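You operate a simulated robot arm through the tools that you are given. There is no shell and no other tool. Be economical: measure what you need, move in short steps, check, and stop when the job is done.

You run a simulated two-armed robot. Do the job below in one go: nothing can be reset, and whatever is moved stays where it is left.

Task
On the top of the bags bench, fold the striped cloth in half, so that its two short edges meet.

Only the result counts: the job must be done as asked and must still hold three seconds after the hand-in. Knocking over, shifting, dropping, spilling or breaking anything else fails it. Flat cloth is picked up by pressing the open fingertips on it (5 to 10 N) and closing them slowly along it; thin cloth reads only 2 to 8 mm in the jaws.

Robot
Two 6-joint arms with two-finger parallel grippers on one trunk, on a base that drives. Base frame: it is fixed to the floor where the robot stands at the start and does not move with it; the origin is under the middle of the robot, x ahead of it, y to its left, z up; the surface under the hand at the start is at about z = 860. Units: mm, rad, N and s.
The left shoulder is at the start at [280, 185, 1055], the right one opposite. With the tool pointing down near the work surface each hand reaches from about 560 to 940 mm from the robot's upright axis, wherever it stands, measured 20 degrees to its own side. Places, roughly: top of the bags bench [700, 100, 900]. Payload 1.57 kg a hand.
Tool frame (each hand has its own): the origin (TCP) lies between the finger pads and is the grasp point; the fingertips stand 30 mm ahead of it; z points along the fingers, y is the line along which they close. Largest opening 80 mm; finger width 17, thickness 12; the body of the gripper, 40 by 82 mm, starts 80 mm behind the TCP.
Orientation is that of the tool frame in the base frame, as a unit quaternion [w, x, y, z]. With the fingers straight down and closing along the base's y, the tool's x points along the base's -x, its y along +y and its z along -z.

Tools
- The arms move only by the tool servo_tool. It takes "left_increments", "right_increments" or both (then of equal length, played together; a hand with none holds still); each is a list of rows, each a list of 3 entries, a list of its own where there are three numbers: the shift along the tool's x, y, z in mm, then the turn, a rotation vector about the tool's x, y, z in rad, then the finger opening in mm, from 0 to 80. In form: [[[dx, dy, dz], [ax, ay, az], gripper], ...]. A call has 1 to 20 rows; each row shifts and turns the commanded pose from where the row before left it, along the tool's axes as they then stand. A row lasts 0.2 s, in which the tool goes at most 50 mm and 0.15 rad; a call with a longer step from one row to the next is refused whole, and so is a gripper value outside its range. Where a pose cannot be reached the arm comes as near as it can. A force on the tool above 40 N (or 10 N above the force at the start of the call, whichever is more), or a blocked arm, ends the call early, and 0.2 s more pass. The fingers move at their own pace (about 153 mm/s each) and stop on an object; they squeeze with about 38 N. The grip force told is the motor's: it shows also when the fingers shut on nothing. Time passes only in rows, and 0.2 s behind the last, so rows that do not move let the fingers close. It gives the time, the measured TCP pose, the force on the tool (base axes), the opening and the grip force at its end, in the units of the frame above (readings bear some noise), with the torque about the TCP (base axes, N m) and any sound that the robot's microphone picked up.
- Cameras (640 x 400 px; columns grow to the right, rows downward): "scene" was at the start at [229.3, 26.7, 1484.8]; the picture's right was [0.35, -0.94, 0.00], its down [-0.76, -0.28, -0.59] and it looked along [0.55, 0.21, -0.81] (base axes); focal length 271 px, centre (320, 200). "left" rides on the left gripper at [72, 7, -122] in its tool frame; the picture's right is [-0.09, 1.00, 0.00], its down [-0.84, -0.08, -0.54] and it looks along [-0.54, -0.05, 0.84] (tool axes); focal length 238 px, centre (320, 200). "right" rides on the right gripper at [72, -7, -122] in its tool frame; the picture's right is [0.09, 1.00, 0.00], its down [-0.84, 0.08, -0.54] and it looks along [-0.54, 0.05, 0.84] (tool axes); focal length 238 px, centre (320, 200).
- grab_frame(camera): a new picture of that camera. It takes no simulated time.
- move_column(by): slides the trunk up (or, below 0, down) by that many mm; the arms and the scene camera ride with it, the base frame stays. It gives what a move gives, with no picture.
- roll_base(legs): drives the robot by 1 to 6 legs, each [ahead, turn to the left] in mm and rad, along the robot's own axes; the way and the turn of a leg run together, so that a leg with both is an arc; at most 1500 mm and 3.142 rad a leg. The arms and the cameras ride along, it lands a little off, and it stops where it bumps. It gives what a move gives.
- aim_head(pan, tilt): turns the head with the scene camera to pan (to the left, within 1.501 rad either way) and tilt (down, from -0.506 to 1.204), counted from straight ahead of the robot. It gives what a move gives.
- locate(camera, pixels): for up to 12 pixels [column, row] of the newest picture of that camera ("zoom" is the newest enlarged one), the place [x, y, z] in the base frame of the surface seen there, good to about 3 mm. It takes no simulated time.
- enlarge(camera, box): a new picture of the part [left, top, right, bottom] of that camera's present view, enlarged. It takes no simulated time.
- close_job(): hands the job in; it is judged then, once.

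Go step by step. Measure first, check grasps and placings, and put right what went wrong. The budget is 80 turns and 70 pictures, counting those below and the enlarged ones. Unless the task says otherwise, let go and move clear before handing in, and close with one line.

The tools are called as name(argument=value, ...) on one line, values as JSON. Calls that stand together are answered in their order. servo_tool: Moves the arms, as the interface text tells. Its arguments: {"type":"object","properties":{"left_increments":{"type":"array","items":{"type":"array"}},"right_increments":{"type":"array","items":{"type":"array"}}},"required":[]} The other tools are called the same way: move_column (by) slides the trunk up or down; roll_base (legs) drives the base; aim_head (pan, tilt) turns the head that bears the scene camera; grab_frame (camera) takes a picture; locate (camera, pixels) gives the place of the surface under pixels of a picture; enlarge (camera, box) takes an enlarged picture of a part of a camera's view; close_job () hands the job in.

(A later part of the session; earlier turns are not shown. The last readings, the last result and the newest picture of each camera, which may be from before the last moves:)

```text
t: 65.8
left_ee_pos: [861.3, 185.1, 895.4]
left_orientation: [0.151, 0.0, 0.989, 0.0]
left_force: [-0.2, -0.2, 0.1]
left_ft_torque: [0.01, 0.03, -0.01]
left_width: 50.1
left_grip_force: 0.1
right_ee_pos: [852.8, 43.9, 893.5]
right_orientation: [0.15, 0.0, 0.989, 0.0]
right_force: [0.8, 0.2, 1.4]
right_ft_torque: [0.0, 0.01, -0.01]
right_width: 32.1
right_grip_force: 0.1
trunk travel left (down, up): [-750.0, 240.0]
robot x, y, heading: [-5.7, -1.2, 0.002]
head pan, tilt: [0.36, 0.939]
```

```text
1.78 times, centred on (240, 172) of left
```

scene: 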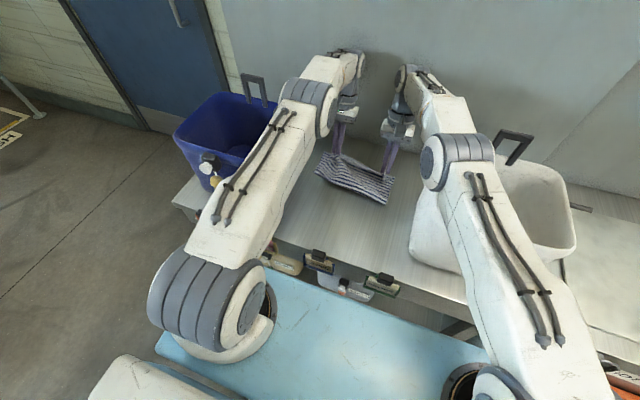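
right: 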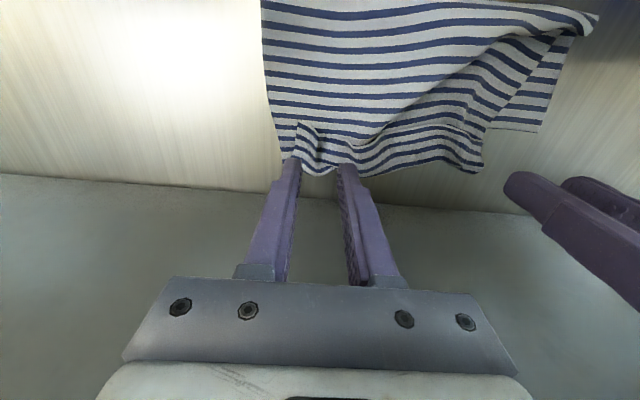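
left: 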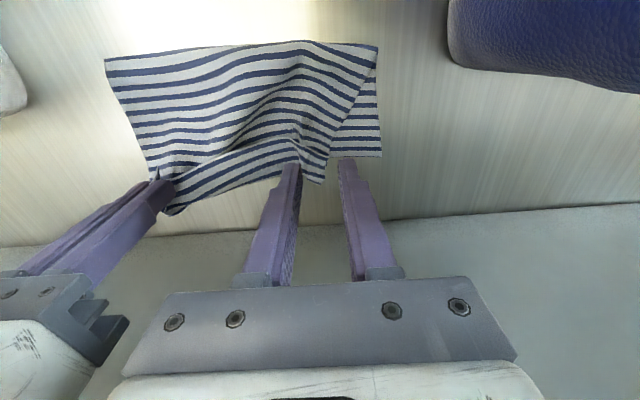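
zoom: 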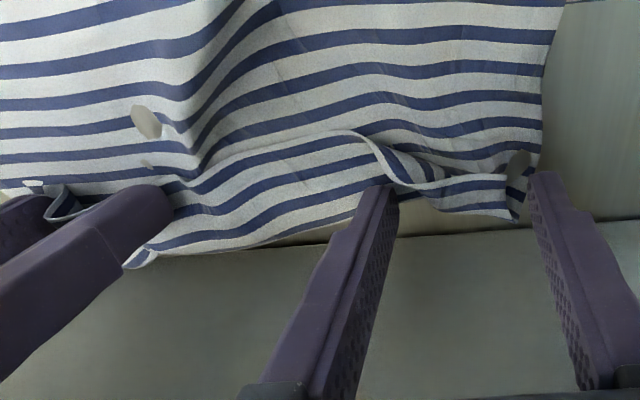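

The left corner band stands between the left fingers. I close both slowly.

servo_tool(left_increments=[[[0, 0, 0], [0, 0, 0], 45], [[0, 0, 0], [0, 0, 0], 41], [[0, 0, 0], [0, 0, 0], 37], [[0, 0, 0], [0, 0, 0], 33], [[0, 0, 0], [0, 0, 0], 29], [[0, 0, 0], [0, 0, 0], 25], [[0, 0, 0], [0, 0, 0], 21], [[0, 0, 0], [0, 0, 0], 18], [[0, 0, 0], [0, 0, 0], 15], [[0, 0, 0], [0, 0, 0], 12], [[0, 0, 0], [0, 0, 0], 9], [[0, 0, 0], [0, 0, 0], 6], [[0, 0, 0], [0, 0, 0], 3], [[0, 0, 0], [0, 0, 0], 0], [[0, 0, 0], [0, 0, 0], 0], [[0, 0, 0], [0, 0, 0], 0]], right_increments=[[[0, 0, 0.3], [0, 0, 0], 30], [[0, 0, 0], [0, 0, 0], 28], [[0, 0, 0], [0, 0, 0], 26], [[0, 0, 0], [0, 0, 0], 24], [[0, 0, 0], [0, 0, 0], 22], [[0, 0, 0], [0, 0, 0], 20], [[0, 0, 0], [0, 0, 0], 18], [[0, 0, 0], [0, 0, 0], 16], [[0, 0, 0], [0, 0, 0], 14], [[0, 0, 0], [0, 0, 0], 12], [[0, 0, 0], [0, 0, 0], 9], [[0, 0, 0], [0, 0, 0], 6], [[0, 0, 0], [0, 0, 0], 3], [[0, 0, 0], [0, 0, 0], 0], [[0, 0, 0], [0, 0, 0], 0], [[0, 0, 0], [0, 0, 0], 0]])

```text
t: 69.2
left_ee_pos: [861.2, 184.6, 895.3]
left_orientation: [0.151, 0.0, 0.989, 0.0]
left_force: [1.8, -9.2, 0.2]
left_ft_torque: [-0.25, -0.08, 0.16]
left_width: 3.3
left_grip_force: 24.6
right_ee_pos: [851.5, 44.2, 892.3]
right_orientation: [0.15, -0.001, 0.989, 0.0]
right_force: [-2.7, 9.9, 3.1]
right_ft_torque: [0.21, 0.1, 0.26]
right_width: 2.5
right_grip_force: 24.1
trunk travel left (down, up): [-750.0, 240.0]
robot x, y, heading: [-3.5, -0.6, 0.001]
head pan, tilt: [0.36, 0.939]
```

Both hold again (3.3 and 2.5 mm). I lift and carry the edge back toward the middle so the crease rolls back toward me.

servo_tool(left_increments=[[[-3, -1.5, -9.55], [0, 0, 0], 0], [[-3, -1.5, -9.55], [0, 0, 0], 0], [[-3, 0, -9.55], [0, 0, 0], 0], [[-3, 0, -9.55], [0, 0, 0], 0], [[-3, 0, -9.55], [0, 0, 0], 0], [[8, 0, 0], [0, 0.15, 0], 0], [[8, 0, 0], [0, 0.15, 0], 0], [[11, 0, -3], [0, 0, 0], 0], [[11, 0, -3], [0, 0, 0], 0], [[11, 0, -3], [0, 0, 0], 0], [[11, 0, -3], [0, 0, 0], 0], [[11, 0, -3], [0, 0, 0], 0], [[11, 0, -3], [0, 0, 0], 0], [[11, 0, -3], [0, 0, 0], 0], [[11, 0, -3], [0, 0, 0], 0], [[11, 0, -3], [0, 0, 0], 0], [[11, 0, -3], [0, 0, 0], 0]], right_increments=[[[-3, 1.5, -9.55], [0, 0, 0], 0], [[-3, 1.5, -9.55], [0, 0, 0], 0], [[-3, 0, -9.55], [0, 0, 0], 0], [[-3, 0, -9.55], [0, 0, 0], 0], [[-3, 0, -9.55], [0, 0, 0], 0], [[8, 0, 0], [0, 0.15, 0], 0], [[8, 0, 0], [0, 0.15, 0], 0], [[11, 0, -3], [0, 0, 0], 0], [[11, 0, -3], [0, 0, 0], 0], [[11, 0, -3], [0, 0, 0], 0], [[11, 0, -3], [0, 0, 0], 0], [[11, 0, -3], [0, 0, 0], 0], [[11, 0, -3], [0, 0, 0], 0], [[11, 0, -3], [0, 0, 0], 0], [[11, 0, -3], [0, 0, 0], 0], [[11, 0, -3], [0, 0, 0], 0], [[11, 0, -3], [0, 0, 0], 0]])

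enlarge(camera="scene", box=[290, 110, 430, 225])

```text
t: 72.8
left_ee_pos: [735.0, 183.3, 968.9]
left_orientation: [0.002, 0.0, 1.0, 0.0]
left_force: [1.3, -6.0, -0.7]
left_ft_torque: [-0.1, -0.01, 0.12]
left_width: 3.3
left_grip_force: 24.3
right_ee_pos: [727.0, 45.0, 969.7]
right_orientation: [0.0, 0.0, 1.0, 0.0]
right_force: [-0.8, 5.3, 0.7]
right_ft_torque: [0.14, 0.0, 0.1]
right_width: 2.5
right_grip_force: 23.5
trunk travel left (down, up): [-750.0, 240.0]
robot x, y, heading: [-7.6, 0.5, 0.0]
head pan, tilt: [0.36, 0.939]
```

```text
3.48 times, centred on (360, 168) of scene
```

zoom: 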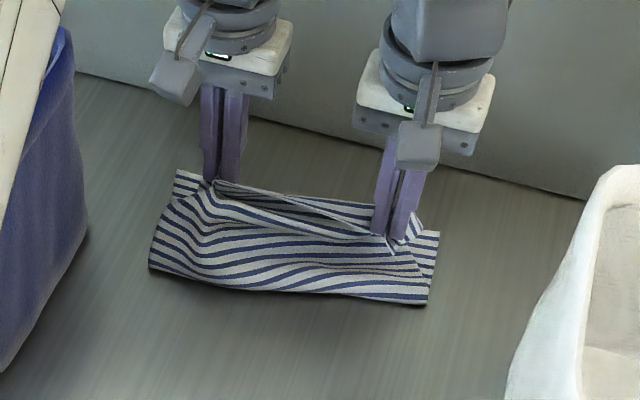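

locate(camera="zoom", pixels=[[178, 172], [438, 234], [300, 196], [428, 303], [150, 268], [290, 288], [392, 250], [330, 208], [214, 190], [433, 262], [300, 225], [156, 235]])

grab_frame(camera="left")

```text
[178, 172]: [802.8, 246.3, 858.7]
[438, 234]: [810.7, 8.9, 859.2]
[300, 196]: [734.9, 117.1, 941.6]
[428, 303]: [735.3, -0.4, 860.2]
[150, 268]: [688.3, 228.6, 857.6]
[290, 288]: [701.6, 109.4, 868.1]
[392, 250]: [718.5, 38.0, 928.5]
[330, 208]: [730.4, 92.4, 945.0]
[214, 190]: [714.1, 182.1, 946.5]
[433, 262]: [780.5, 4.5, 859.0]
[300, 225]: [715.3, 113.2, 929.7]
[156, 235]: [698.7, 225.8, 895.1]
```

```text
11 pictures are left
```

left: 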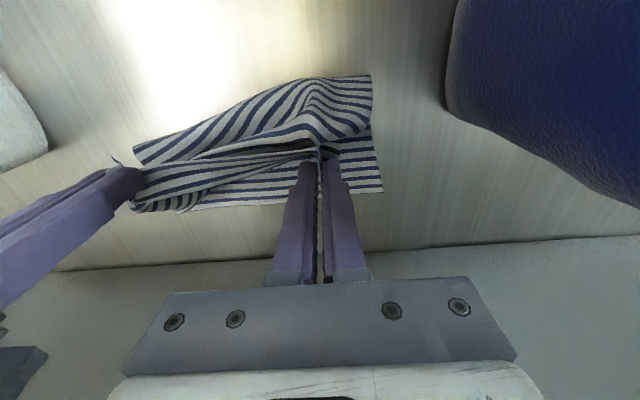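

The crease sits at x≈735 (right) and 688 (left), still too far forward. I carry the edge back another 105 mm so that more of the lower layer is laid out.

servo_tool(left_increments=[[[11, -0.5, -1], [0, 0, 0], 0], [[11, -0.5, -1], [0, 0, 0], 0], [[11, -0.5, -1], [0, 0, 0], 0], [[11, -0.5, -1], [0, 0, 0], 0], [[11, 0, -1], [0, 0, 0], 0], [[11, 0, -1], [0, 0, 0], 0], [[11, 0, -1], [0, 0, 0], 0], [[11, 0, 0], [0, 0, 0], 0], [[11, 0, 0], [0, 0, 0], 0], [[11, 0, 0], [0, 0, 0], 0], [[0, 0, 0], [0, 0, 0], 0]], right_increments=[[[11, 0.5, -1], [0, 0, 0], 0], [[11, 0.5, -1], [0, 0, 0], 0], [[11, 0.5, -1], [0, 0, 0], 0], [[11, 0.5, -1], [0, 0, 0], 0], [[11, 0, -1], [0, 0, 0], 0], [[11, 0, -1], [0, 0, 0], 0], [[11, 0, -1], [0, 0, 0], 0], [[11, 0, 0], [0, 0, 0], 0], [[11, 0, 0], [0, 0, 0], 0], [[11, 0, 0], [0, 0, 0], 0], [[0, 0, 0], [0, 0, 0], 0]])

enlarge(camera="scene", box=[290, 130, 430, 245])

```text
t: 75.2
left_ee_pos: [625.3, 182.0, 978.5]
left_orientation: [0.001, 0.0, 1.0, -0.001]
left_force: [1.0, -1.0, -0.8]
left_ft_torque: [0.0, -0.01, 0.03]
left_width: 3.1
left_grip_force: 24.0
right_ee_pos: [617.2, 47.0, 976.0]
right_orientation: [-0.001, 0.0, 1.0, 0.0]
right_force: [-0.3, 0.8, 0.5]
right_ft_torque: [0.03, 0.0, 0.05]
right_width: 2.4
right_grip_force: 23.6
trunk travel left (down, up): [-750.0, 240.0]
robot x, y, heading: [-6.3, 0.0, -0.0]
head pan, tilt: [0.36, 0.939]
```

```text
3.48 times, centred on (360, 188) of scene
```

zoom: 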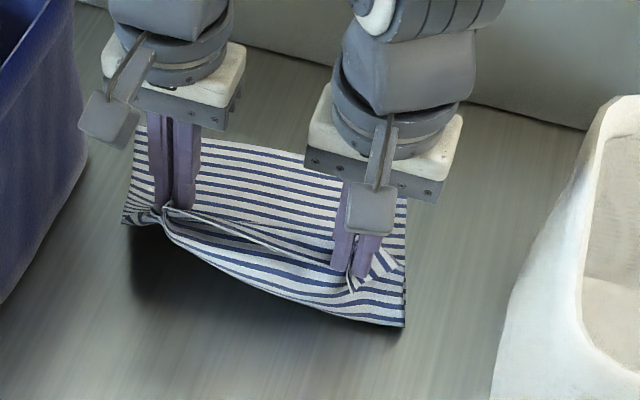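

locate(camera="zoom", pixels=[[402, 325], [320, 308], [240, 275], [180, 240], [126, 222], [406, 200], [137, 128], [250, 230], [250, 250], [406, 260], [300, 270], [128, 195]])

grab_frame(camera="left")

grab_frame(camera="right")

```text
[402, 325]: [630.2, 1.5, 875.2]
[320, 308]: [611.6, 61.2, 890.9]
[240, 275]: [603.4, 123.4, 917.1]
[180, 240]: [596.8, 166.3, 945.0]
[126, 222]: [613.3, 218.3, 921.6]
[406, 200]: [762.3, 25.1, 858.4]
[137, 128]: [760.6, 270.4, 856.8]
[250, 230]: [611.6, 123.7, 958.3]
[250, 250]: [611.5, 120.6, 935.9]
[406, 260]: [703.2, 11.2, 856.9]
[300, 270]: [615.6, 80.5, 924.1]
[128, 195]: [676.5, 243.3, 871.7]
```

```text
9 pictures are left
```

left: 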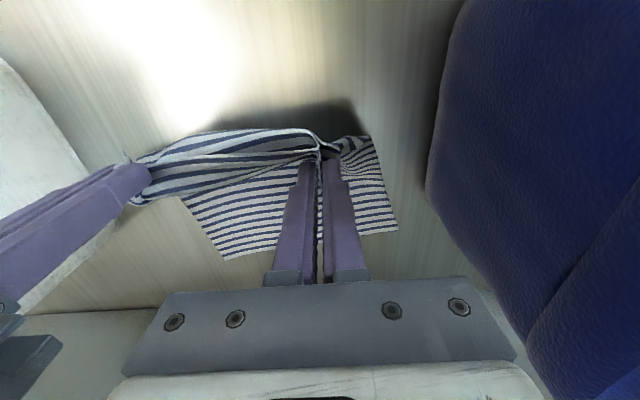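

```text
8 pictures are left
```

right: 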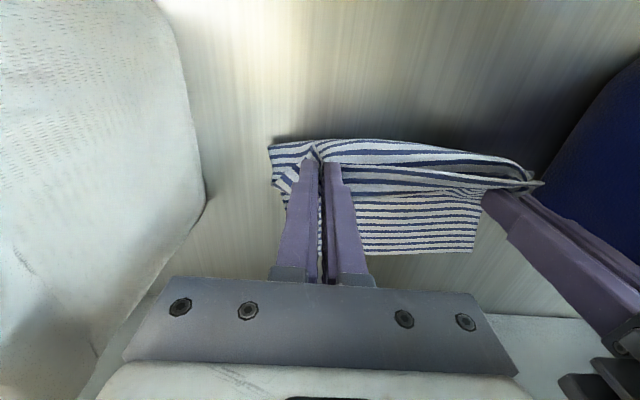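

locate(camera="left", pixels=[[396, 229], [226, 257], [310, 244], [182, 198], [365, 140], [376, 165], [240, 180], [230, 195], [220, 135], [240, 160]])

locate(camera="right", pixels=[[272, 147], [285, 180], [290, 205], [473, 250], [400, 145], [400, 175], [400, 190], [430, 200], [310, 150], [360, 252]])

enlarge(camera="right", box=[250, 120, 560, 265])

```text
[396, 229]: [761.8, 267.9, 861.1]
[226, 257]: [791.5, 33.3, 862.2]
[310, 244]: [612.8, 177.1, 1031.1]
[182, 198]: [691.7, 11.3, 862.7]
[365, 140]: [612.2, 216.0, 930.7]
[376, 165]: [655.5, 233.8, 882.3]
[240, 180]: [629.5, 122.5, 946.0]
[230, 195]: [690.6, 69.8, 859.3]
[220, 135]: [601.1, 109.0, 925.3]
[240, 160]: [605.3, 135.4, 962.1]
```

```text
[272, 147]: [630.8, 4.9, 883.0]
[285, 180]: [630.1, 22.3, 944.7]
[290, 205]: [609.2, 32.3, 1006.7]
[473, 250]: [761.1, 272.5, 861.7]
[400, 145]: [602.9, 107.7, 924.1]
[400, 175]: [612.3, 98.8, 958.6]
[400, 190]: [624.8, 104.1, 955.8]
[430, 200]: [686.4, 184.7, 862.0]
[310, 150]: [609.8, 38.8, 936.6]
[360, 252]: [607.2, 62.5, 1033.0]
```

```text
2.06 times, centred on (405, 192) of right
```

zoom: 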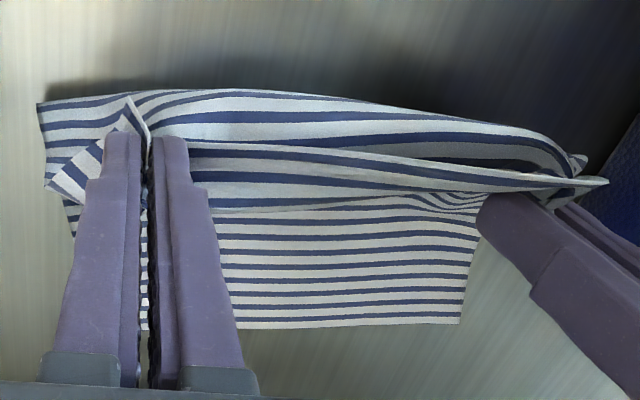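

In the zoom the body bulges on my side and the free lip now hangs on the far side of the fingers: the right way round. The far edge runs (791,33)–(762,270), so I carry the hands forward and 34 mm to the left, to above the far edge, along a slack arc.

servo_tool(left_increments=[[[-8.3, 2.3, -2], [0, 0, 0], 0], [[-8.3, 2.3, -2], [0, 0, 0], 0], [[-8.3, 2.3, -2], [0, 0, 0], 0], [[-8.3, 2.3, -2], [0, 0, 0], 0], [[-8.3, 2.3, -2], [0, 0, 0], 0], [[-8.3, 2.3, 4], [0, 0, 0], 0], [[-8.3, 2.3, 4], [0, 0, 0], 0], [[-8.3, 2.3, 4], [0, 0, 0], 0], [[-8.3, 2.3, 4], [0, 0, 0], 0], [[-8.3, 2.3, 4], [0, 0, 0], 0], [[-8.3, 2.3, 8], [0, 0, 0], 0], [[-8.3, 2.3, 8], [0, 0, 0], 0], [[-8.3, 2.3, 8], [0, 0, 0], 0], [[-8.3, 2.3, 8], [0, 0, 0], 0], [[-8.3, 2.3, 8], [0, 0, 0], 0]], right_increments=[[[-10, 2.3, -2], [0, 0, 0], 0], [[-10, 2.3, -2], [0, 0, 0], 0], [[-10, 2.3, -2], [0, 0, 0], 0], [[-10, 2.3, -2], [0, 0, 0], 0], [[-10, 2.3, -2], [0, 0, 0], 0], [[-10, 2.3, 4], [0, 0, 0], 0], [[-10, 2.3, 4], [0, 0, 0], 0], [[-10, 2.3, 4], [0, 0, 0], 0], [[-10, 2.3, 4], [0, 0, 0], 0], [[-10, 2.3, 4], [0, 0, 0], 0], [[-10, 2.3, 8], [0, 0, 0], 0], [[-10, 2.3, 8], [0, 0, 0], 0], [[-10, 2.3, 8], [0, 0, 0], 0], [[-10, 2.3, 8], [0, 0, 0], 0], [[-10, 2.3, 8], [0, 0, 0], 0]])

grab_frame(camera="left")

```text
t: 78.4
left_ee_pos: [750.1, 215.6, 926.8]
left_orientation: [0.002, 0.0, 1.0, 0.001]
left_force: [3.3, -8.9, -1.1]
left_ft_torque: [-0.13, -0.09, 0.16]
left_width: 2.9
left_grip_force: 24.1
right_ee_pos: [766.6, 82.5, 924.7]
right_orientation: [-0.001, 0.0, 1.0, 0.0]
right_force: [-3.1, 8.6, 1.0]
right_ft_torque: [0.24, 0.09, 0.17]
right_width: 2.4
right_grip_force: 23.8
trunk travel left (down, up): [-750.0, 240.0]
robot x, y, heading: [-3.0, -2.3, -0.005]
head pan, tilt: [0.36, 0.939]
```

```text
6 pictures are left
```

left: 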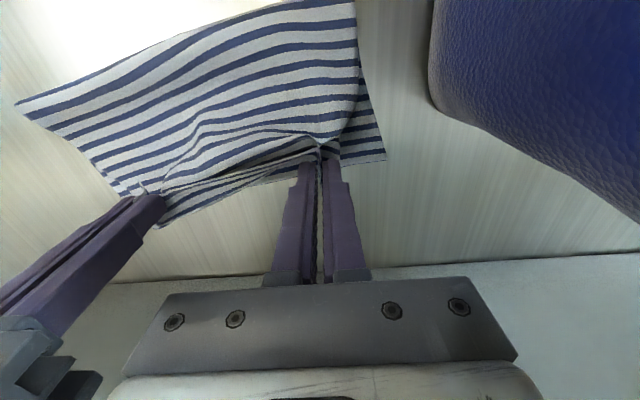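

locate(camera="left", pixels=[[385, 158], [160, 226], [220, 203], [280, 178], [20, 106], [352, 5], [240, 175], [240, 165], [120, 190], [345, 148], [200, 140], [270, 125]])

```text
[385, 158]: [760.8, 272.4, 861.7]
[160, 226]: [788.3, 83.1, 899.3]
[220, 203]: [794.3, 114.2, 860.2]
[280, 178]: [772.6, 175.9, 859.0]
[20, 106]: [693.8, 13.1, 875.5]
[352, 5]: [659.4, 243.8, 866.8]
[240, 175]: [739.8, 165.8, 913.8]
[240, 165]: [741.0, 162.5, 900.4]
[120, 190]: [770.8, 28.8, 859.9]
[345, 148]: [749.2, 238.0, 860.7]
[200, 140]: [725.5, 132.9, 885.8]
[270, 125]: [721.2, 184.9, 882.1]
```

The ties are above the far edge, about 18 mm inside it, with slack in the top layer that I can iron toward the crease afterward. I lower with a small forward-then-back motion, release and look.

servo_tool(left_increments=[[[-3, -1, 6], [0, 0, 0], 0], [[-3, -1, 6], [0, 0, 0], 0], [[0, -1, 6], [0, 0, 0], 0], [[2, 0, 6], [0, 0, 0], 0], [[3, 0, 5], [0, 0, 0], 0], [[3, 0, 2], [0, 0, 0], 0], [[0, 0, 0], [0, 0, 0], 6], [[0, 0, 0], [0, 0, 0], 14], [[0, 0, 0], [0, 0, 0], 20], [[0, 0, -8], [0, 0, 0], 20], [[0, 0, -15], [0, 0, 0], 20], [[0, 0, -20], [0, 0, 0], 20], [[0, 0, -25], [0, 0, 0], 20], [[0, 0, -20], [0, 0, 0], 20]], right_increments=[[[-3, 1, 6], [0, 0, 0], 0], [[-3, 1, 6], [0, 0, 0], 0], [[0, 1, 6], [0, 0, 0], 0], [[2, 0, 6], [0, 0, 0], 0], [[3, 0, 4], [0, 0, 0], 0], [[3, 0, 1], [0, 0, 0], 0], [[0, 0, 0], [0, 0, 0], 6], [[0, 0, 0], [0, 0, 0], 14], [[0, 0, 0], [0, 0, 0], 20], [[0, 0, -8], [0, 0, 0], 20], [[0, 0, -15], [0, 0, 0], 20], [[0, 0, -20], [0, 0, 0], 20], [[0, 0, -25], [0, 0, 0], 20], [[0, 0, -20], [0, 0, 0], 20]])

grab_frame(camera="left")

```text
t: 81.4
left_ee_pos: [747.5, 214.1, 985.5]
left_orientation: [0.001, 0.0, 1.0, 0.001]
left_force: [0.7, -0.1, 0.2]
left_ft_torque: [-0.02, 0.03, -0.01]
left_width: 20.0
left_grip_force: 0.1
right_ee_pos: [765.4, 84.6, 984.6]
right_orientation: [0.0, 0.0, 1.0, 0.0]
right_force: [0.6, 0.3, -0.2]
right_ft_torque: [-0.01, 0.0, -0.01]
right_width: 19.8
right_grip_force: 0.2
trunk travel left (down, up): [-750.0, 240.0]
robot x, y, heading: [-1.8, -1.5, -0.002]
head pan, tilt: [0.36, 0.939]
```

```text
5 pictures are left
```

left: 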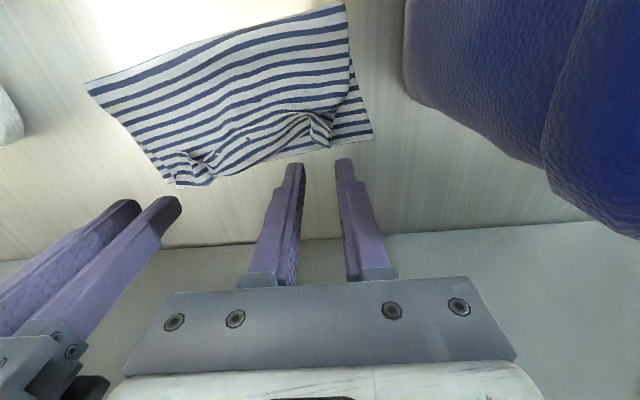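

enlarge(camera="left", box=[70, 0, 390, 200])

locate(camera="zoom", pixels=[[604, 274], [205, 365], [280, 368], [520, 285], [460, 300], [380, 320], [35, 165], [550, 12], [570, 170], [505, 225], [400, 250], [280, 310]])

```text
2.00 times, centred on (230, 100) of left
```

zoom: 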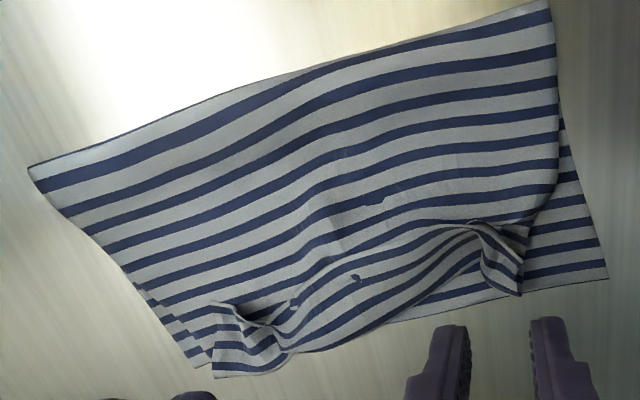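

```text
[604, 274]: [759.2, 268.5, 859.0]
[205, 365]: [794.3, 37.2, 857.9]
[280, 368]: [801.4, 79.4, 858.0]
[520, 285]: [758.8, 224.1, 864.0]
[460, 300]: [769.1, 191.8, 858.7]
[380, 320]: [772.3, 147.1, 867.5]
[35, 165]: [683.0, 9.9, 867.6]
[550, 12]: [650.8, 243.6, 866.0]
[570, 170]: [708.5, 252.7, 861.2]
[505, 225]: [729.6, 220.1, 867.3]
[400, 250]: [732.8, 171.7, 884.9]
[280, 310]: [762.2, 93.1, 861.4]
```

The hem is back (~38 mm), because a pinch from above always leaves it inverted. Better idea: pinch the top layer along the cloth's true middle line (≈33 mm in from the present crease), lift until both halves hang and the hem drops open, then lay it down. I move to (689,210) and (711,50).

servo_tool(left_increments=[[[15, -1, 0], [0, 0, 0], 30], [[15, -1, 0], [0, 0, 0], 30], [[15, -1, 0], [0, 0, 0], 30], [[13.5, -1, 0], [0, 0, 0], 30], [[0, 0, 20], [0, 0, 0], 30], [[0, 0, 20], [0, 0, 0], 30], [[0, 0, 20], [0, 0, 0], 30], [[0, 0, 20], [0, 0, 0], 30], [[0, 0, 5], [0, 0, 0], 30], [[0, 0, 0], [0, 0, 0], 30]], right_increments=[[[14, -9, 0], [0, 0, 0], 30], [[14, -9, 0], [0, 0, 0], 30], [[14, -9, 0], [0, 0, 0], 30], [[12, -8, 0], [0, 0, 0], 30], [[0, 0, 20], [0, 0, 0], 30], [[0, 0, 20], [0, 0, 0], 30], [[0, 0, 20], [0, 0, 0], 30], [[0, 0, 20], [0, 0, 0], 30], [[0, 0, 5], [0, 0, 0], 30], [[0, 0, 0], [0, 0, 0], 30]])

```text
t: 83.6
left_ee_pos: [688.7, 210.5, 898.6]
left_orientation: [0.001, 0.0, 1.0, 0.0]
left_force: [0.3, 0.1, -0.5]
left_ft_torque: [-0.02, 0.03, 0.01]
left_width: 30.1
left_grip_force: 0.1
right_ee_pos: [711.7, 51.2, 899.8]
right_orientation: [0.0, 0.0, 1.0, 0.0]
right_force: [0.1, -0.7, 0.2]
right_ft_torque: [-0.02, 0.0, 0.01]
right_width: 29.7
right_grip_force: 0.1
trunk travel left (down, up): [-750.0, 240.0]
robot x, y, heading: [-6.2, -3.1, -0.002]
head pan, tilt: [0.36, 0.939]
```

servo_tool(left_increments=[[[0, 0, 2], [0, 0, 0], 30], [[0, 0, 2], [0, 0, 0], 30], [[0, 0, 1], [0, 0, 0], 30], [[0, 0, 1], [0, 0, 0], 30], [[0, 0, 0], [0, 0, 0], 30]], right_increments=[[[0, 0, 2], [0, 0, 0], 30], [[0, 0, 2], [0, 0, 0], 30], [[0, 0, 1.5], [0, 0, 0], 30], [[0, 0, 1.5], [0, 0, 0], 30], [[0, 0, 0], [0, 0, 0], 30]])

```text
t: 84.8
left_ee_pos: [689.2, 208.9, 893.7]
left_orientation: [0.0, 0.0, 1.0, 0.0]
left_force: [1.3, 0.4, 0.2]
left_ft_torque: [0.01, -0.02, -0.02]
left_width: 29.9
left_grip_force: 0.0
right_ee_pos: [711.0, 49.6, 894.5]
right_orientation: [0.0, 0.0, 1.0, 0.0]
right_force: [0.4, 0.2, 0.3]
right_ft_torque: [0.01, 0.03, -0.04]
right_width: 30.2
right_grip_force: 0.1
trunk travel left (down, up): [-750.0, 240.0]
robot x, y, heading: [-6.3, -4.2, -0.003]
head pan, tilt: [0.36, 0.939]
```

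servo_tool(left_increments=[[[0, 0, 0.7], [0, 0, 0], 30], [[0, 0, 0.7], [0, 0, 0], 30], [[0, 0, 0], [0, 0, 0], 30]], right_increments=[[[0, 0, 0.7], [0, 0, 0], 30], [[0, 0, 0.7], [0, 0, 0], 30], [[0, 0, 0], [0, 0, 0], 30]])

```text
t: 85.6
left_ee_pos: [688.4, 208.7, 891.4]
left_orientation: [0.001, 0.0, 1.0, 0.0]
left_force: [0.9, -0.1, 0.4]
left_ft_torque: [0.04, 0.0, 0.01]
left_width: 30.0
left_grip_force: 0.2
right_ee_pos: [711.9, 49.7, 892.6]
right_orientation: [0.0, 0.0, 1.0, 0.0]
right_force: [-0.2, -0.2, 3.6]
right_ft_torque: [-0.1, 0.01, 0.0]
right_width: 30.2
right_grip_force: 0.1
trunk travel left (down, up): [-750.0, 240.0]
robot x, y, heading: [-3.4, 0.4, -0.003]
head pan, tilt: [0.36, 0.939]
```

servo_tool(left_increments=[[[0, 0, 0.6], [0, 0, 0], 30], [[0, 0, 0.3], [0, 0, 0], 30], [[0, 0, 0], [0, 0, 0], 30]], right_increments=[[[0, 0, 0.4], [0, 0, 0], 30], [[0, 0, 0], [0, 0, 0], 30], [[0, 0, 0], [0, 0, 0], 30]])

```text
t: 86.4
left_ee_pos: [689.4, 208.3, 892.2]
left_orientation: [0.001, 0.0, 1.0, 0.001]
left_force: [-0.3, 0.3, 11.1]
left_ft_torque: [0.27, 0.03, 0.01]
left_width: 30.5
left_grip_force: 0.4
right_ee_pos: [711.5, 49.8, 891.4]
right_orientation: [0.001, -0.001, 1.0, -0.001]
right_force: [0.6, -0.3, 6.9]
right_ft_torque: [-0.17, -0.01, -0.03]
right_width: 30.0
right_grip_force: 0.0
trunk travel left (down, up): [-750.0, 240.0]
robot x, y, heading: [-7.3, 1.5, -0.0]
head pan, tilt: [0.36, 0.939]
```

Left 11 N, right 7 N. Now close slowly.

servo_tool(left_increments=[[[0, 0, 0], [0, 0, 0], 28.5], [[0, 0, 0], [0, 0, 0], 27], [[0, 0, 0], [0, 0, 0], 25.5], [[0, 0, 0], [0, 0, 0], 24], [[0, 0, 0], [0, 0, 0], 22.5], [[0, 0, 0], [0, 0, 0], 21], [[0, 0, 0], [0, 0, 0], 19.5], [[0, 0, 0], [0, 0, 0], 18], [[0, 0, 0], [0, 0, 0], 16.5], [[0, 0, 0], [0, 0, 0], 15], [[0, 0, 0], [0, 0, 0], 13.5], [[0, 0, 0], [0, 0, 0], 12], [[0, 0, 0], [0, 0, 0], 10], [[0, 0, 0], [0, 0, 0], 8], [[0, 0, 0], [0, 0, 0], 6], [[0, 0, 0], [0, 0, 0], 4], [[0, 0, 0], [0, 0, 0], 2], [[0, 0, 0], [0, 0, 0], 0], [[0, 0, 0], [0, 0, 0], 0]], right_increments=[[[0, 0, 0.2], [0, 0, 0], 28.5], [[0, 0, 0], [0, 0, 0], 27], [[0, 0, 0], [0, 0, 0], 25.5], [[0, 0, 0], [0, 0, 0], 24], [[0, 0, 0], [0, 0, 0], 22.5], [[0, 0, 0], [0, 0, 0], 21], [[0, 0, 0], [0, 0, 0], 19.5], [[0, 0, 0], [0, 0, 0], 18], [[0, 0, 0], [0, 0, 0], 16.5], [[0, 0, 0], [0, 0, 0], 15], [[0, 0, 0], [0, 0, 0], 13.5], [[0, 0, 0], [0, 0, 0], 12], [[0, 0, 0], [0, 0, 0], 10], [[0, 0, 0], [0, 0, 0], 8], [[0, 0, 0], [0, 0, 0], 6], [[0, 0, 0], [0, 0, 0], 4], [[0, 0, 0], [0, 0, 0], 2], [[0, 0, 0], [0, 0, 0], 0], [[0, 0, 0], [0, 0, 0], 0]])

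```text
t: 90.4
left_ee_pos: [690.4, 208.4, 891.7]
left_orientation: [0.002, 0.0, 1.0, 0.0]
left_force: [-0.1, 3.2, 12.7]
left_ft_torque: [0.23, 0.01, -0.05]
left_width: 0.0
left_grip_force: 20.9
right_ee_pos: [710.6, 48.3, 891.5]
right_orientation: [0.001, 0.0, 1.0, 0.0]
right_force: [-0.2, -3.8, 19.2]
right_ft_torque: [-0.29, -0.01, 0.0]
right_width: 0.0
right_grip_force: 21.4
trunk travel left (down, up): [-750.0, 240.0]
robot x, y, heading: [-4.2, -2.7, -0.004]
head pan, tilt: [0.36, 0.939]
```

Both slid over (0 mm); the torques show only the outer fingers were loaded. I lift, move both hands 20 mm inward along the middle line, and press again.

servo_tool(left_increments=[[[0, 0, -6], [0, 0, 0], 0], [[-1, -10, 0], [0, 0, 0], 34], [[-2, -10, 0], [0, 0, 0], 34], [[0, 0, 0], [0, 0, 0], 34], [[0, 0, 4], [0, 0, 0], 34], [[0, 0, 1], [0, 0, 0], 34], [[0, 0, 0.8], [0, 0, 0], 34], [[0, 0, 0], [0, 0, 0], 34], [[0, 0, 0], [0, 0, 0], 34]], right_increments=[[[0, 0, -6], [0, 0, 0], 0], [[1, 10, 0], [0, 0, 0], 34], [[2, 10, 0], [0, 0, 0], 34], [[0, 0, 0], [0, 0, 0], 34], [[0, 0, 4], [0, 0, 0], 34], [[0, 0, 1], [0, 0, 0], 34], [[0, 0, 0.8], [0, 0, 0], 34], [[0, 0, 0], [0, 0, 0], 34], [[0, 0, 0], [0, 0, 0], 34]])

```text
t: 92.4
left_ee_pos: [692.4, 190.2, 891.3]
left_orientation: [0.001, 0.001, 1.0, 0.0]
left_force: [-0.4, -0.7, 2.3]
left_ft_torque: [-0.02, 0.0, 0.03]
left_width: 34.2
left_grip_force: 0.1
right_ee_pos: [708.9, 69.6, 891.4]
right_orientation: [0.0, 0.0, 1.0, 0.001]
right_force: [-2.2, 0.0, 9.8]
right_ft_torque: [-0.21, 0.05, 0.02]
right_width: 34.5
right_grip_force: 0.0
trunk travel left (down, up): [-750.0, 240.0]
robot x, y, heading: [-3.1, -1.5, 0.002]
head pan, tilt: [0.36, 0.939]
```

servo_tool(left_increments=[[[0, 0, 0.6], [0, 0, 0], 34], [[0, 0, 0.2], [0, 0, 0], 34], [[0, 0, 0], [0, 0, 0], 34]], right_increments=[[[0, 0, 0.3], [0.02, 0, 0], 34], [[0, 0, 0], [0, 0, 0], 34], [[0, 0, 0], [0, 0, 0], 34]])

```text
t: 93.2
left_ee_pos: [692.4, 190.0, 891.9]
left_orientation: [0.002, 0.0, 1.0, 0.0]
left_force: [-1.2, -1.2, 11.4]
left_ft_torque: [-0.01, 0.06, 0.0]
left_width: 33.9
left_grip_force: 0.1
right_ee_pos: [709.5, 69.3, 892.4]
right_orientation: [0.001, 0.001, 1.0, -0.01]
right_force: [-0.2, -2.5, 12.6]
right_ft_torque: [0.26, 0.03, 0.01]
right_width: 31.9
right_grip_force: 0.1
trunk travel left (down, up): [-750.0, 240.0]
robot x, y, heading: [-3.1, 2.4, -0.002]
head pan, tilt: [0.36, 0.939]
```

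Balanced on the left (11 N, zero torque). I undo half of the right tilt and close both slowly.

servo_tool(left_increments=[[[0, 0, 0], [0, 0, 0], 33], [[0, 0, 0], [0, 0, 0], 31.5], [[0, 0, 0], [0, 0, 0], 30], [[0, 0, 0], [0, 0, 0], 28.5], [[0, 0, 0], [0, 0, 0], 27], [[0, 0, 0], [0, 0, 0], 25.5], [[0, 0, 0], [0, 0, 0], 24], [[0, 0, 0], [0, 0, 0], 22.5], [[0, 0, 0], [0, 0, 0], 21], [[0, 0, 0], [0, 0, 0], 19.5], [[0, 0, 0], [0, 0, 0], 18], [[0, 0, 0], [0, 0, 0], 16.5], [[0, 0, 0], [0, 0, 0], 15]], right_increments=[[[0, 0, 0.2], [-0.01, 0, 0], 33], [[0, 0, 0], [0, 0, 0], 31.5], [[0, 0, 0], [0, 0, 0], 30], [[0, 0, 0], [0, 0, 0], 28.5], [[0, 0, 0], [0, 0, 0], 27], [[0, 0, 0], [0, 0, 0], 25.5], [[0, 0, 0], [0, 0, 0], 24], [[0, 0, 0], [0, 0, 0], 22.5], [[0, 0, 0], [0, 0, 0], 21], [[0, 0, 0], [0, 0, 0], 19.5], [[0, 0, 0], [0, 0, 0], 18], [[0, 0, 0], [0, 0, 0], 16.5], [[0, 0, 0], [0, 0, 0], 15]])

grab_frame(camera="right")

```text
t: 96.0
left_ee_pos: [692.1, 189.4, 891.3]
left_orientation: [0.002, 0.0, 1.0, 0.0]
left_force: [2.5, -3.4, 19.6]
left_ft_torque: [-0.12, -0.04, 0.03]
left_width: 14.8
left_grip_force: 0.0
right_ee_pos: [708.6, 68.6, 891.4]
right_orientation: [0.001, 0.0, 1.0, -0.006]
right_force: [-0.1, 1.5, 12.3]
right_ft_torque: [0.21, 0.01, 0.0]
right_width: 14.5
right_grip_force: 0.0
trunk travel left (down, up): [-750.0, 240.0]
robot x, y, heading: [-5.7, 1.5, 0.001]
head pan, tilt: [0.36, 0.939]
```

```text
3 pictures are left
```

right: 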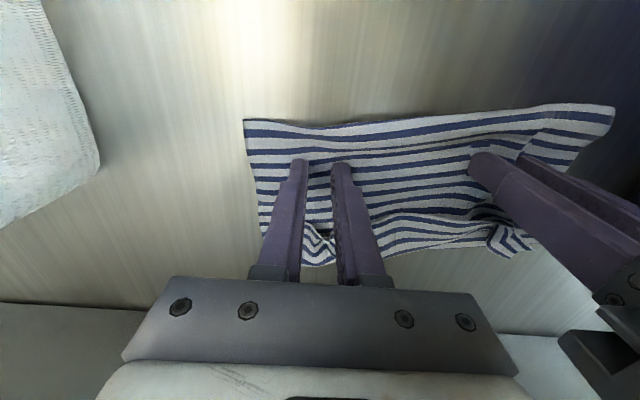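

The right shows no ruck yet; the left may. I finish the left close, and reset the right: lift, reopen, level by half the remaining tilt, press harder.

servo_tool(left_increments=[[[0, 0, 0], [0, 0, 0], 13.5], [[0, 0, 0], [0, 0, 0], 12], [[0, 0, 0], [0, 0, 0], 10.5], [[0, 0, 0], [0, 0, 0], 9], [[0, 0, 0], [0, 0, 0], 7.5], [[0, 0, 0], [0, 0, 0], 6], [[0, 0, 0], [0, 0, 0], 4], [[0, 0, 0], [0, 0, 0], 2], [[0, 0, 0], [0, 0, 0], 0], [[0, 0, 0], [0, 0, 0], 0], [[0, 0, 0], [0, 0, 0], 0]], right_increments=[[[0, 0, -4], [-0.005, 0, 0], 15], [[0, 0, 0], [0, 0, 0], 34], [[0, 0, 0], [0, 0, 0], 34], [[0, 0, 0], [0, 0, 0], 34], [[0, 0, 3], [0, 0, 0], 34], [[0, 0, 1], [0, 0, 0], 34], [[0, 0, 0.3], [0, 0, 0], 34], [[0, 0, 0], [0, 0, 0], 34], [[0, 0, 0], [0, 0, 0], 34], [[0, 0, 0], [0, 0, 0], 34], [[0, 0, 0], [0, 0, 0], 34]])

```text
t: 98.4
left_ee_pos: [691.2, 189.3, 890.4]
left_orientation: [0.001, -0.001, 1.0, 0.0]
left_force: [3.3, -5.5, 16.5]
left_ft_torque: [-0.17, -0.09, 0.02]
left_width: 1.9
left_grip_force: 23.0
right_ee_pos: [708.7, 69.4, 891.1]
right_orientation: [0.001, -0.001, 1.0, -0.002]
right_force: [-4.4, 3.5, 20.4]
right_ft_torque: [-0.01, 0.15, 0.0]
right_width: 34.0
right_grip_force: 0.4
trunk travel left (down, up): [-750.0, 240.0]
robot x, y, heading: [-0.6, 2.6, -0.0]
head pan, tilt: [0.36, 0.939]
```

Left holds 1.9 mm. The right is balanced at 20 N; I close it slowly.

servo_tool(right_increments=[[[0, 0, -0.1], [0, 0, 0], 32.5], [[0, 0, 0], [0, 0, 0], 31], [[0, 0, 0], [0, 0, 0], 29.5], [[0, 0, 0], [0, 0, 0], 28], [[0, 0, 0], [0, 0, 0], 26.5], [[0, 0, 0], [0, 0, 0], 25], [[0, 0, 0], [0, 0, 0], 23.5], [[0, 0, 0], [0, 0, 0], 22], [[0, 0, 0], [0, 0, 0], 20], [[0, 0, 0], [0, 0, 0], 18], [[0, 0, 0], [0, 0, 0], 16], [[0, 0, 0], [0, 0, 0], 14], [[0, 0, 0], [0, 0, 0], 12], [[0, 0, 0], [0, 0, 0], 10], [[0, 0, 0], [0, 0, 0], 8], [[0, 0, 0], [0, 0, 0], 6], [[0, 0, 0], [0, 0, 0], 4], [[0, 0, 0], [0, 0, 0], 2], [[0, 0, 0], [0, 0, 0], 0], [[0, 0, 0], [0, 0, 0], 0]])

```text
t: 102.6
left_ee_pos: [692.4, 188.2, 891.4]
left_orientation: [0.002, 0.0, 1.0, 0.001]
left_force: [2.1, -30.6, 16.5]
left_ft_torque: [-0.95, -0.08, 0.02]
left_width: 1.9
left_grip_force: 24.0
right_ee_pos: [708.5, 72.3, 891.3]
right_orientation: [0.002, -0.001, 1.0, 0.0]
right_force: [-2.4, 31.5, 15.1]
right_ft_torque: [0.85, 0.06, 0.02]
right_width: 5.3
right_grip_force: 25.4
trunk travel left (down, up): [-750.0, 240.0]
robot x, y, heading: [-7.1, -1.0, -0.004]
head pan, tilt: [0.36, 0.939]
```

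Both hold (1.9 and 5.3 mm) with high lateral tension. I bring the hands 10 mm closer and lift to hang both halves clear (tips ≈ z 1035).

servo_tool(left_increments=[[[0, -2.5, -1], [0, 0, 0], 0], [[0, -2.5, -2], [0, 0, 0], 0], [[0, 0, -7], [0, 0, 0], 0], [[0, 0, -10], [0, 0, 0], 0], [[0, 0, -10], [0, 0, 0], 0], [[0, 0, -10], [0, 0, 0], 0], [[0, 0, -10], [0, 0, 0], 0], [[0, 0, -10], [0, 0, 0], 0], [[0, 0, -10], [0, 0, 0], 0], [[0, 0, -10], [0, 0, 0], 0], [[0, 0, -10], [0, 0, 0], 0], [[0, 0, -10], [0, 0, 0], 0], [[0, 0, -10], [0, 0, 0], 0], [[0, 0, -10], [0, 0, 0], 0], [[0, 0, -10], [0, 0, 0], 0], [[0, 0, -10], [0, 0, 0], 0], [[0, 0, -10], [0, 0, 0], 0], [[0, 0, -10], [0, 0, 0], 0], [[0, 0, -10], [0, 0, 0], 0], [[0, 0, -10], [0, 0, 0], 0]], right_increments=[[[0, 2.5, -1], [0, 0, 0], 0], [[0, 2.5, -2], [0, 0, 0], 0], [[0, 0, -7], [0, 0, 0], 0], [[0, 0, -10], [0, 0, 0], 0], [[0, 0, -10], [0, 0, 0], 0], [[0, 0, -10], [0, 0, 0], 0], [[0, 0, -10], [0, 0, 0], 0], [[0, 0, -10], [0, 0, 0], 0], [[0, 0, -10], [0, 0, 0], 0], [[0, 0, -10], [0, 0, 0], 0], [[0, 0, -10], [0, 0, 0], 0], [[0, 0, -10], [0, 0, 0], 0], [[0, 0, -10], [0, 0, 0], 0], [[0, 0, -10], [0, 0, 0], 0], [[0, 0, -10], [0, 0, 0], 0], [[0, 0, -10], [0, 0, 0], 0], [[0, 0, -10], [0, 0, 0], 0], [[0, 0, -10], [0, 0, 0], 0], [[0, 0, -10], [0, 0, 0], 0], [[0, 0, -10], [0, 0, 0], 0]])

enlarge(camera="scene", box=[270, 80, 450, 240])

locate(camera="zoom", pixels=[[320, 200], [320, 240], [320, 280], [320, 320], [240, 200], [240, 240], [240, 280], [400, 200], [400, 240], [400, 280], [280, 260], [360, 300]])

```text
t: 106.8
left_ee_pos: [692.1, 183.7, 1070.7]
left_orientation: [0.001, -0.001, 1.0, 0.0]
left_force: [0.6, -2.4, 0.0]
left_ft_torque: [-0.07, -0.01, 0.02]
left_width: 2.0
left_grip_force: 23.7
right_ee_pos: [707.9, 76.1, 1070.6]
right_orientation: [-0.001, -0.001, 1.0, -0.002]
right_force: [-0.8, 2.7, 0.3]
right_ft_torque: [0.08, 0.01, 0.03]
right_width: 3.3
right_grip_force: 24.4
trunk travel left (down, up): [-750.0, 240.0]
robot x, y, heading: [-4.0, 0.1, 0.001]
head pan, tilt: [0.36, 0.939]
```

```text
2.50 times, centred on (360, 160) of scene
```

zoom: 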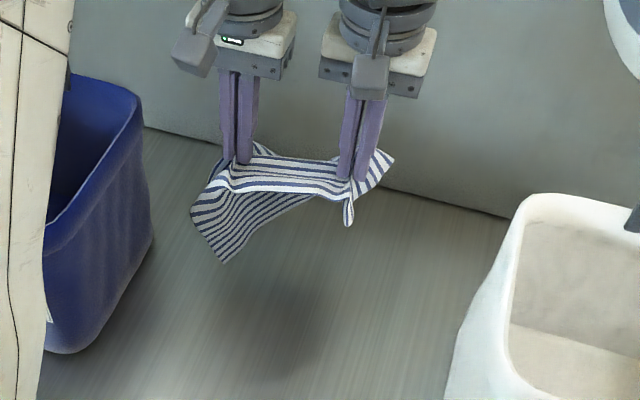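

```text
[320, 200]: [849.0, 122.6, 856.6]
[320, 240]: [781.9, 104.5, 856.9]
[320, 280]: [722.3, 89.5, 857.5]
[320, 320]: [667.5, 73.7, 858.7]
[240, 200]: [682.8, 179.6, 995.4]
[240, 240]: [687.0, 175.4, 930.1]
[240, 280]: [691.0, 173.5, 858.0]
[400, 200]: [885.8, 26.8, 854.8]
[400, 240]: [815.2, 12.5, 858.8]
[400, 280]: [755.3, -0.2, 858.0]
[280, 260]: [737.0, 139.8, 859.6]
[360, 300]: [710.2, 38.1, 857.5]
```

Everything now hangs from the middle ridge, clear of the bench. I lower it, moving toward me as the edges touch down so that both halves trail forward, flat on each other.

servo_tool(left_increments=[[[0, 0, 0], [0, 0, 0], 0], [[0, 0, 0], [0, 0, 0], 0], [[0, 0, 12], [0, 0, 0], 0], [[0, 0, 12], [0, 0, 0], 0], [[0, 0, 12], [0, 0, 0], 0], [[4, 0, 11], [0, 0, 0], 0], [[7, 0, 11], [0, 0, 0], 0], [[9, 0, 11], [0, 0, 0], 0], [[10, 0, 11], [0, 0, 0], 0], [[11, 0, 11], [0, 0, 0], 0], [[12, 0, 11], [0, 0, 0], 0], [[13, 0, 11], [0, 0, 0], 0], [[13, 0, 11], [0, 0, 0], 0], [[14, 0, 11], [0, 0, 0], 0], [[14, 0, 11], [0, 0, 0], 0], [[14, 0, 10], [0, 0, 0], 0], [[14, 0, 8], [0, 0, 0], 0], [[12, 0, 6], [0, 0, 0], 0], [[8, 0, 3], [0, 0, 0], 0]], right_increments=[[[0, 0, 0], [0, 0, 0], 0], [[0, 0, 0], [0, 0, 0], 0], [[0, 0, 12], [0, 0, 0], 0], [[0, 0, 12], [0, 0, 0], 0], [[0, 0, 12], [0, 0, 0], 0], [[4, 0, 11], [0, 0, 0], 0], [[7, 0, 11], [0, 0, 0], 0], [[9, 0, 11], [0, 0, 0], 0], [[10, 0, 11], [0, 0, 0], 0], [[11, 0, 11], [0, 0, 0], 0], [[12, 0, 11], [0, 0, 0], 0], [[13, 0, 11], [0, 0, 0], 0], [[13, 0, 11], [0, 0, 0], 0], [[14, 0, 11], [0, 0, 0], 0], [[14, 0, 11], [0, 0, 0], 0], [[14, 0, 10], [0, 0, 0], 0], [[14, 0, 8], [0, 0, 0], 0], [[12, 0, 6], [0, 0, 0], 0], [[8, 0, 3], [0, 0, 0], 0]])

```text
t: 110.8
left_ee_pos: [537.3, 182.6, 898.1]
left_orientation: [0.001, 0.001, 1.0, 0.0]
left_force: [0.8, -3.3, -0.1]
left_ft_torque: [-0.08, -0.01, -0.01]
left_width: 2.1
left_grip_force: 23.7
right_ee_pos: [552.9, 75.5, 897.3]
right_orientation: [0.0, 0.0, 1.0, -0.002]
right_force: [-0.3, 4.1, -0.4]
right_ft_torque: [0.09, -0.05, 0.03]
right_width: 3.1
right_grip_force: 24.5
trunk travel left (down, up): [-750.0, 240.0]
robot x, y, heading: [-3.1, 1.1, 0.001]
head pan, tilt: [0.36, 0.939]
```

I release gently, rise, and move the hands so the left camera looks at the middle of the cloth.

servo_tool(left_increments=[[[1, 0, 2], [0, 0, 0], 0], [[0, 0, 1], [0, 0, 0], 6], [[0, 0, 0], [0, 0, 0], 14], [[0, 0, 0], [0, 0, 0], 22], [[0, 0, -8], [0, 0, 0], 22], [[0, 0, -15], [0, 0, 0], 22], [[0, 0, -20], [0, 0, 0], 22], [[0, 0, -20], [0, 0, 0], 22], [[0, -12, -20], [0, 0, 0], 22], [[0, -14, -20], [0, 0, 0], 22], [[0, -14, -20], [0, 0, 0], 22], [[0, -14, -10], [0, 0, 0], 22], [[0, 0, 0], [0, 0, 0], 22]], right_increments=[[[1, 0, 2], [0, 0, 0], 0], [[0, 0, 1], [0, 0, 0], 6], [[0, 0, 0], [0, 0, 0], 14], [[0, 0, 0], [0, 0, 0], 22], [[0, 0, -8], [0, 0, 0], 22], [[0, 0, -15], [0, 0, 0], 22], [[0, 0, -20], [0, 0, 0], 22], [[0, 0, -20], [0, 0, 0], 22], [[0, -15, -20], [0, 0, 0], 22], [[0, -15, -20], [0, 0, 0], 22], [[0, -15, -20], [0, 0, 0], 22], [[0, -15, -10], [0, 0, 0], 22], [[0, 0, 0], [0, 0, 0], 22]])

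grab_frame(camera="left")

```text
t: 113.6
left_ee_pos: [537.5, 127.8, 1026.9]
left_orientation: [0.0, 0.0, 1.0, -0.001]
left_force: [0.3, -0.3, 0.0]
left_ft_torque: [-0.01, 0.01, -0.01]
left_width: 21.9
left_grip_force: 0.1
right_ee_pos: [552.4, 16.1, 1027.5]
right_orientation: [0.0, 0.0, 1.0, -0.003]
right_force: [0.1, 0.1, 0.3]
right_ft_torque: [-0.02, -0.02, -0.01]
right_width: 21.9
right_grip_force: 0.0
trunk travel left (down, up): [-750.0, 240.0]
robot x, y, heading: [-6.0, -0.3, -0.003]
head pan, tilt: [0.36, 0.939]
```

```text
1 pictures are left
```

left: 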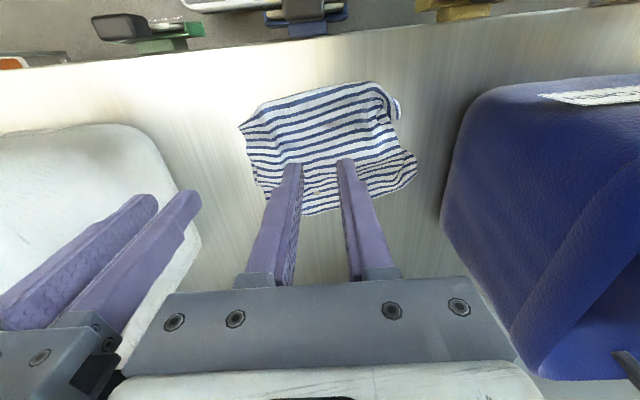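

locate(camera="left", pixels=[[242, 127], [262, 106], [372, 83], [398, 108], [414, 165], [395, 190], [310, 213], [266, 194], [330, 205], [320, 130], [385, 125], [255, 165]])

```text
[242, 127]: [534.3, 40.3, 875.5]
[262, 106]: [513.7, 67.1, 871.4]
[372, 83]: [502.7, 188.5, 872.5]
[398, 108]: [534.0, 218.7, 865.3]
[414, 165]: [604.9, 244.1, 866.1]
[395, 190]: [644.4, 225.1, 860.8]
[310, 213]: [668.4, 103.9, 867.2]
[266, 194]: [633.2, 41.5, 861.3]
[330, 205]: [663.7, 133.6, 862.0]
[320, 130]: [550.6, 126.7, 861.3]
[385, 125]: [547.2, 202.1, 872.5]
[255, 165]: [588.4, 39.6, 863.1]
```

The cloth now lies folded at x≈503–668, about 150 mm deep, close to half its length. I move the left hand forward and up for a clear last view of the edges.

servo_tool(left_increments=[[[-15, 3, -9], [0, 0, 0], 22], [[-15, 3, -9], [0, 0, 0], 22], [[-15, 3, -9], [0, 0, 0], 22], [[-15, 3, -9], [0, 0, 0], 22], [[-10, 0, -4], [0, 0, 0], 22], [[0, 0, 0], [0, 0, 0], 22]])

enlarge(camera="left", box=[190, 0, 450, 170])

locate(camera="zoom", pixels=[[160, 300], [200, 320], [240, 340], [280, 350], [320, 340], [360, 330], [400, 320], [440, 310], [480, 280], [120, 240], [320, 300], [240, 300]])

```text
t: 115.0
left_ee_pos: [606.5, 140.8, 1067.5]
left_orientation: [0.001, 0.0, 1.0, 0.0]
left_force: [-0.5, 0.5, -0.8]
left_ft_torque: [0.0, -0.01, -0.02]
left_width: 22.0
left_grip_force: 0.1
right_ee_pos: [551.8, 16.0, 1027.5]
right_orientation: [0.0, 0.001, 1.0, -0.002]
right_force: [-0.1, -0.2, 0.4]
right_ft_torque: [0.04, 0.01, -0.01]
right_width: 22.1
right_grip_force: 0.1
trunk travel left (down, up): [-750.0, 240.0]
robot x, y, heading: [-6.0, -3.9, -0.001]
head pan, tilt: [0.36, 0.939]
```

```text
2.35 times, centred on (320, 85) of left
```

zoom: 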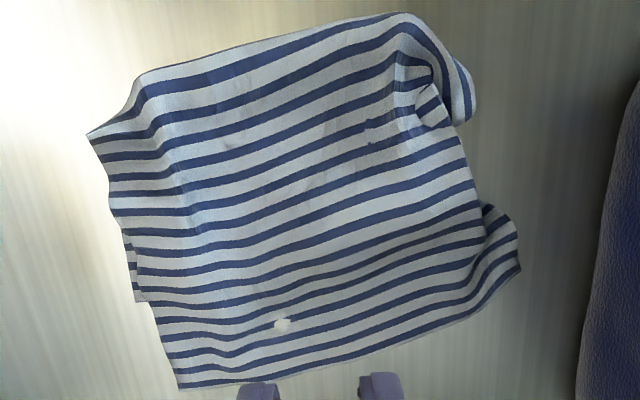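

```text
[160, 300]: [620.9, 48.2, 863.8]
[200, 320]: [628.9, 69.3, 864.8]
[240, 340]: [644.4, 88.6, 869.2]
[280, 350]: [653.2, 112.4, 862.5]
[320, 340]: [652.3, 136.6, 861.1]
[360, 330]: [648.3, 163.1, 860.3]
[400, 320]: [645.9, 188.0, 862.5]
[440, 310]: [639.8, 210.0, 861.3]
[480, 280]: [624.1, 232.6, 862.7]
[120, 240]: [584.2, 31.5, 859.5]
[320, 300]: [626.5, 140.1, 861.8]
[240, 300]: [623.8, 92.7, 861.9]
```

The top layer is clean, but a bit of the lower layer at zoom (140,300) ends short of the top edge, so its hem is probably still tucked under. I locate the standing rucks near the crease, to grip it again and drag it so the hem unrolls.

locate(camera="zoom", pixels=[[430, 88], [440, 110], [405, 60], [455, 80], [155, 105], [165, 145], [100, 136], [142, 82], [400, 15], [140, 300], [182, 386], [517, 268]])

```text
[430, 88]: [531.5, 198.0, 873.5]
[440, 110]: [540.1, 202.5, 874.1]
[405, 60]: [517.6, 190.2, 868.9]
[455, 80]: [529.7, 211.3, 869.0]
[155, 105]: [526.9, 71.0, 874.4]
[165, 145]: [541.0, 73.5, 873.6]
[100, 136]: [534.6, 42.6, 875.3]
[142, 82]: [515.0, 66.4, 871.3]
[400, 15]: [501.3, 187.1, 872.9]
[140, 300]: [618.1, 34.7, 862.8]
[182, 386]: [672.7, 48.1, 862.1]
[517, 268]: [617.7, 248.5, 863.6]
```

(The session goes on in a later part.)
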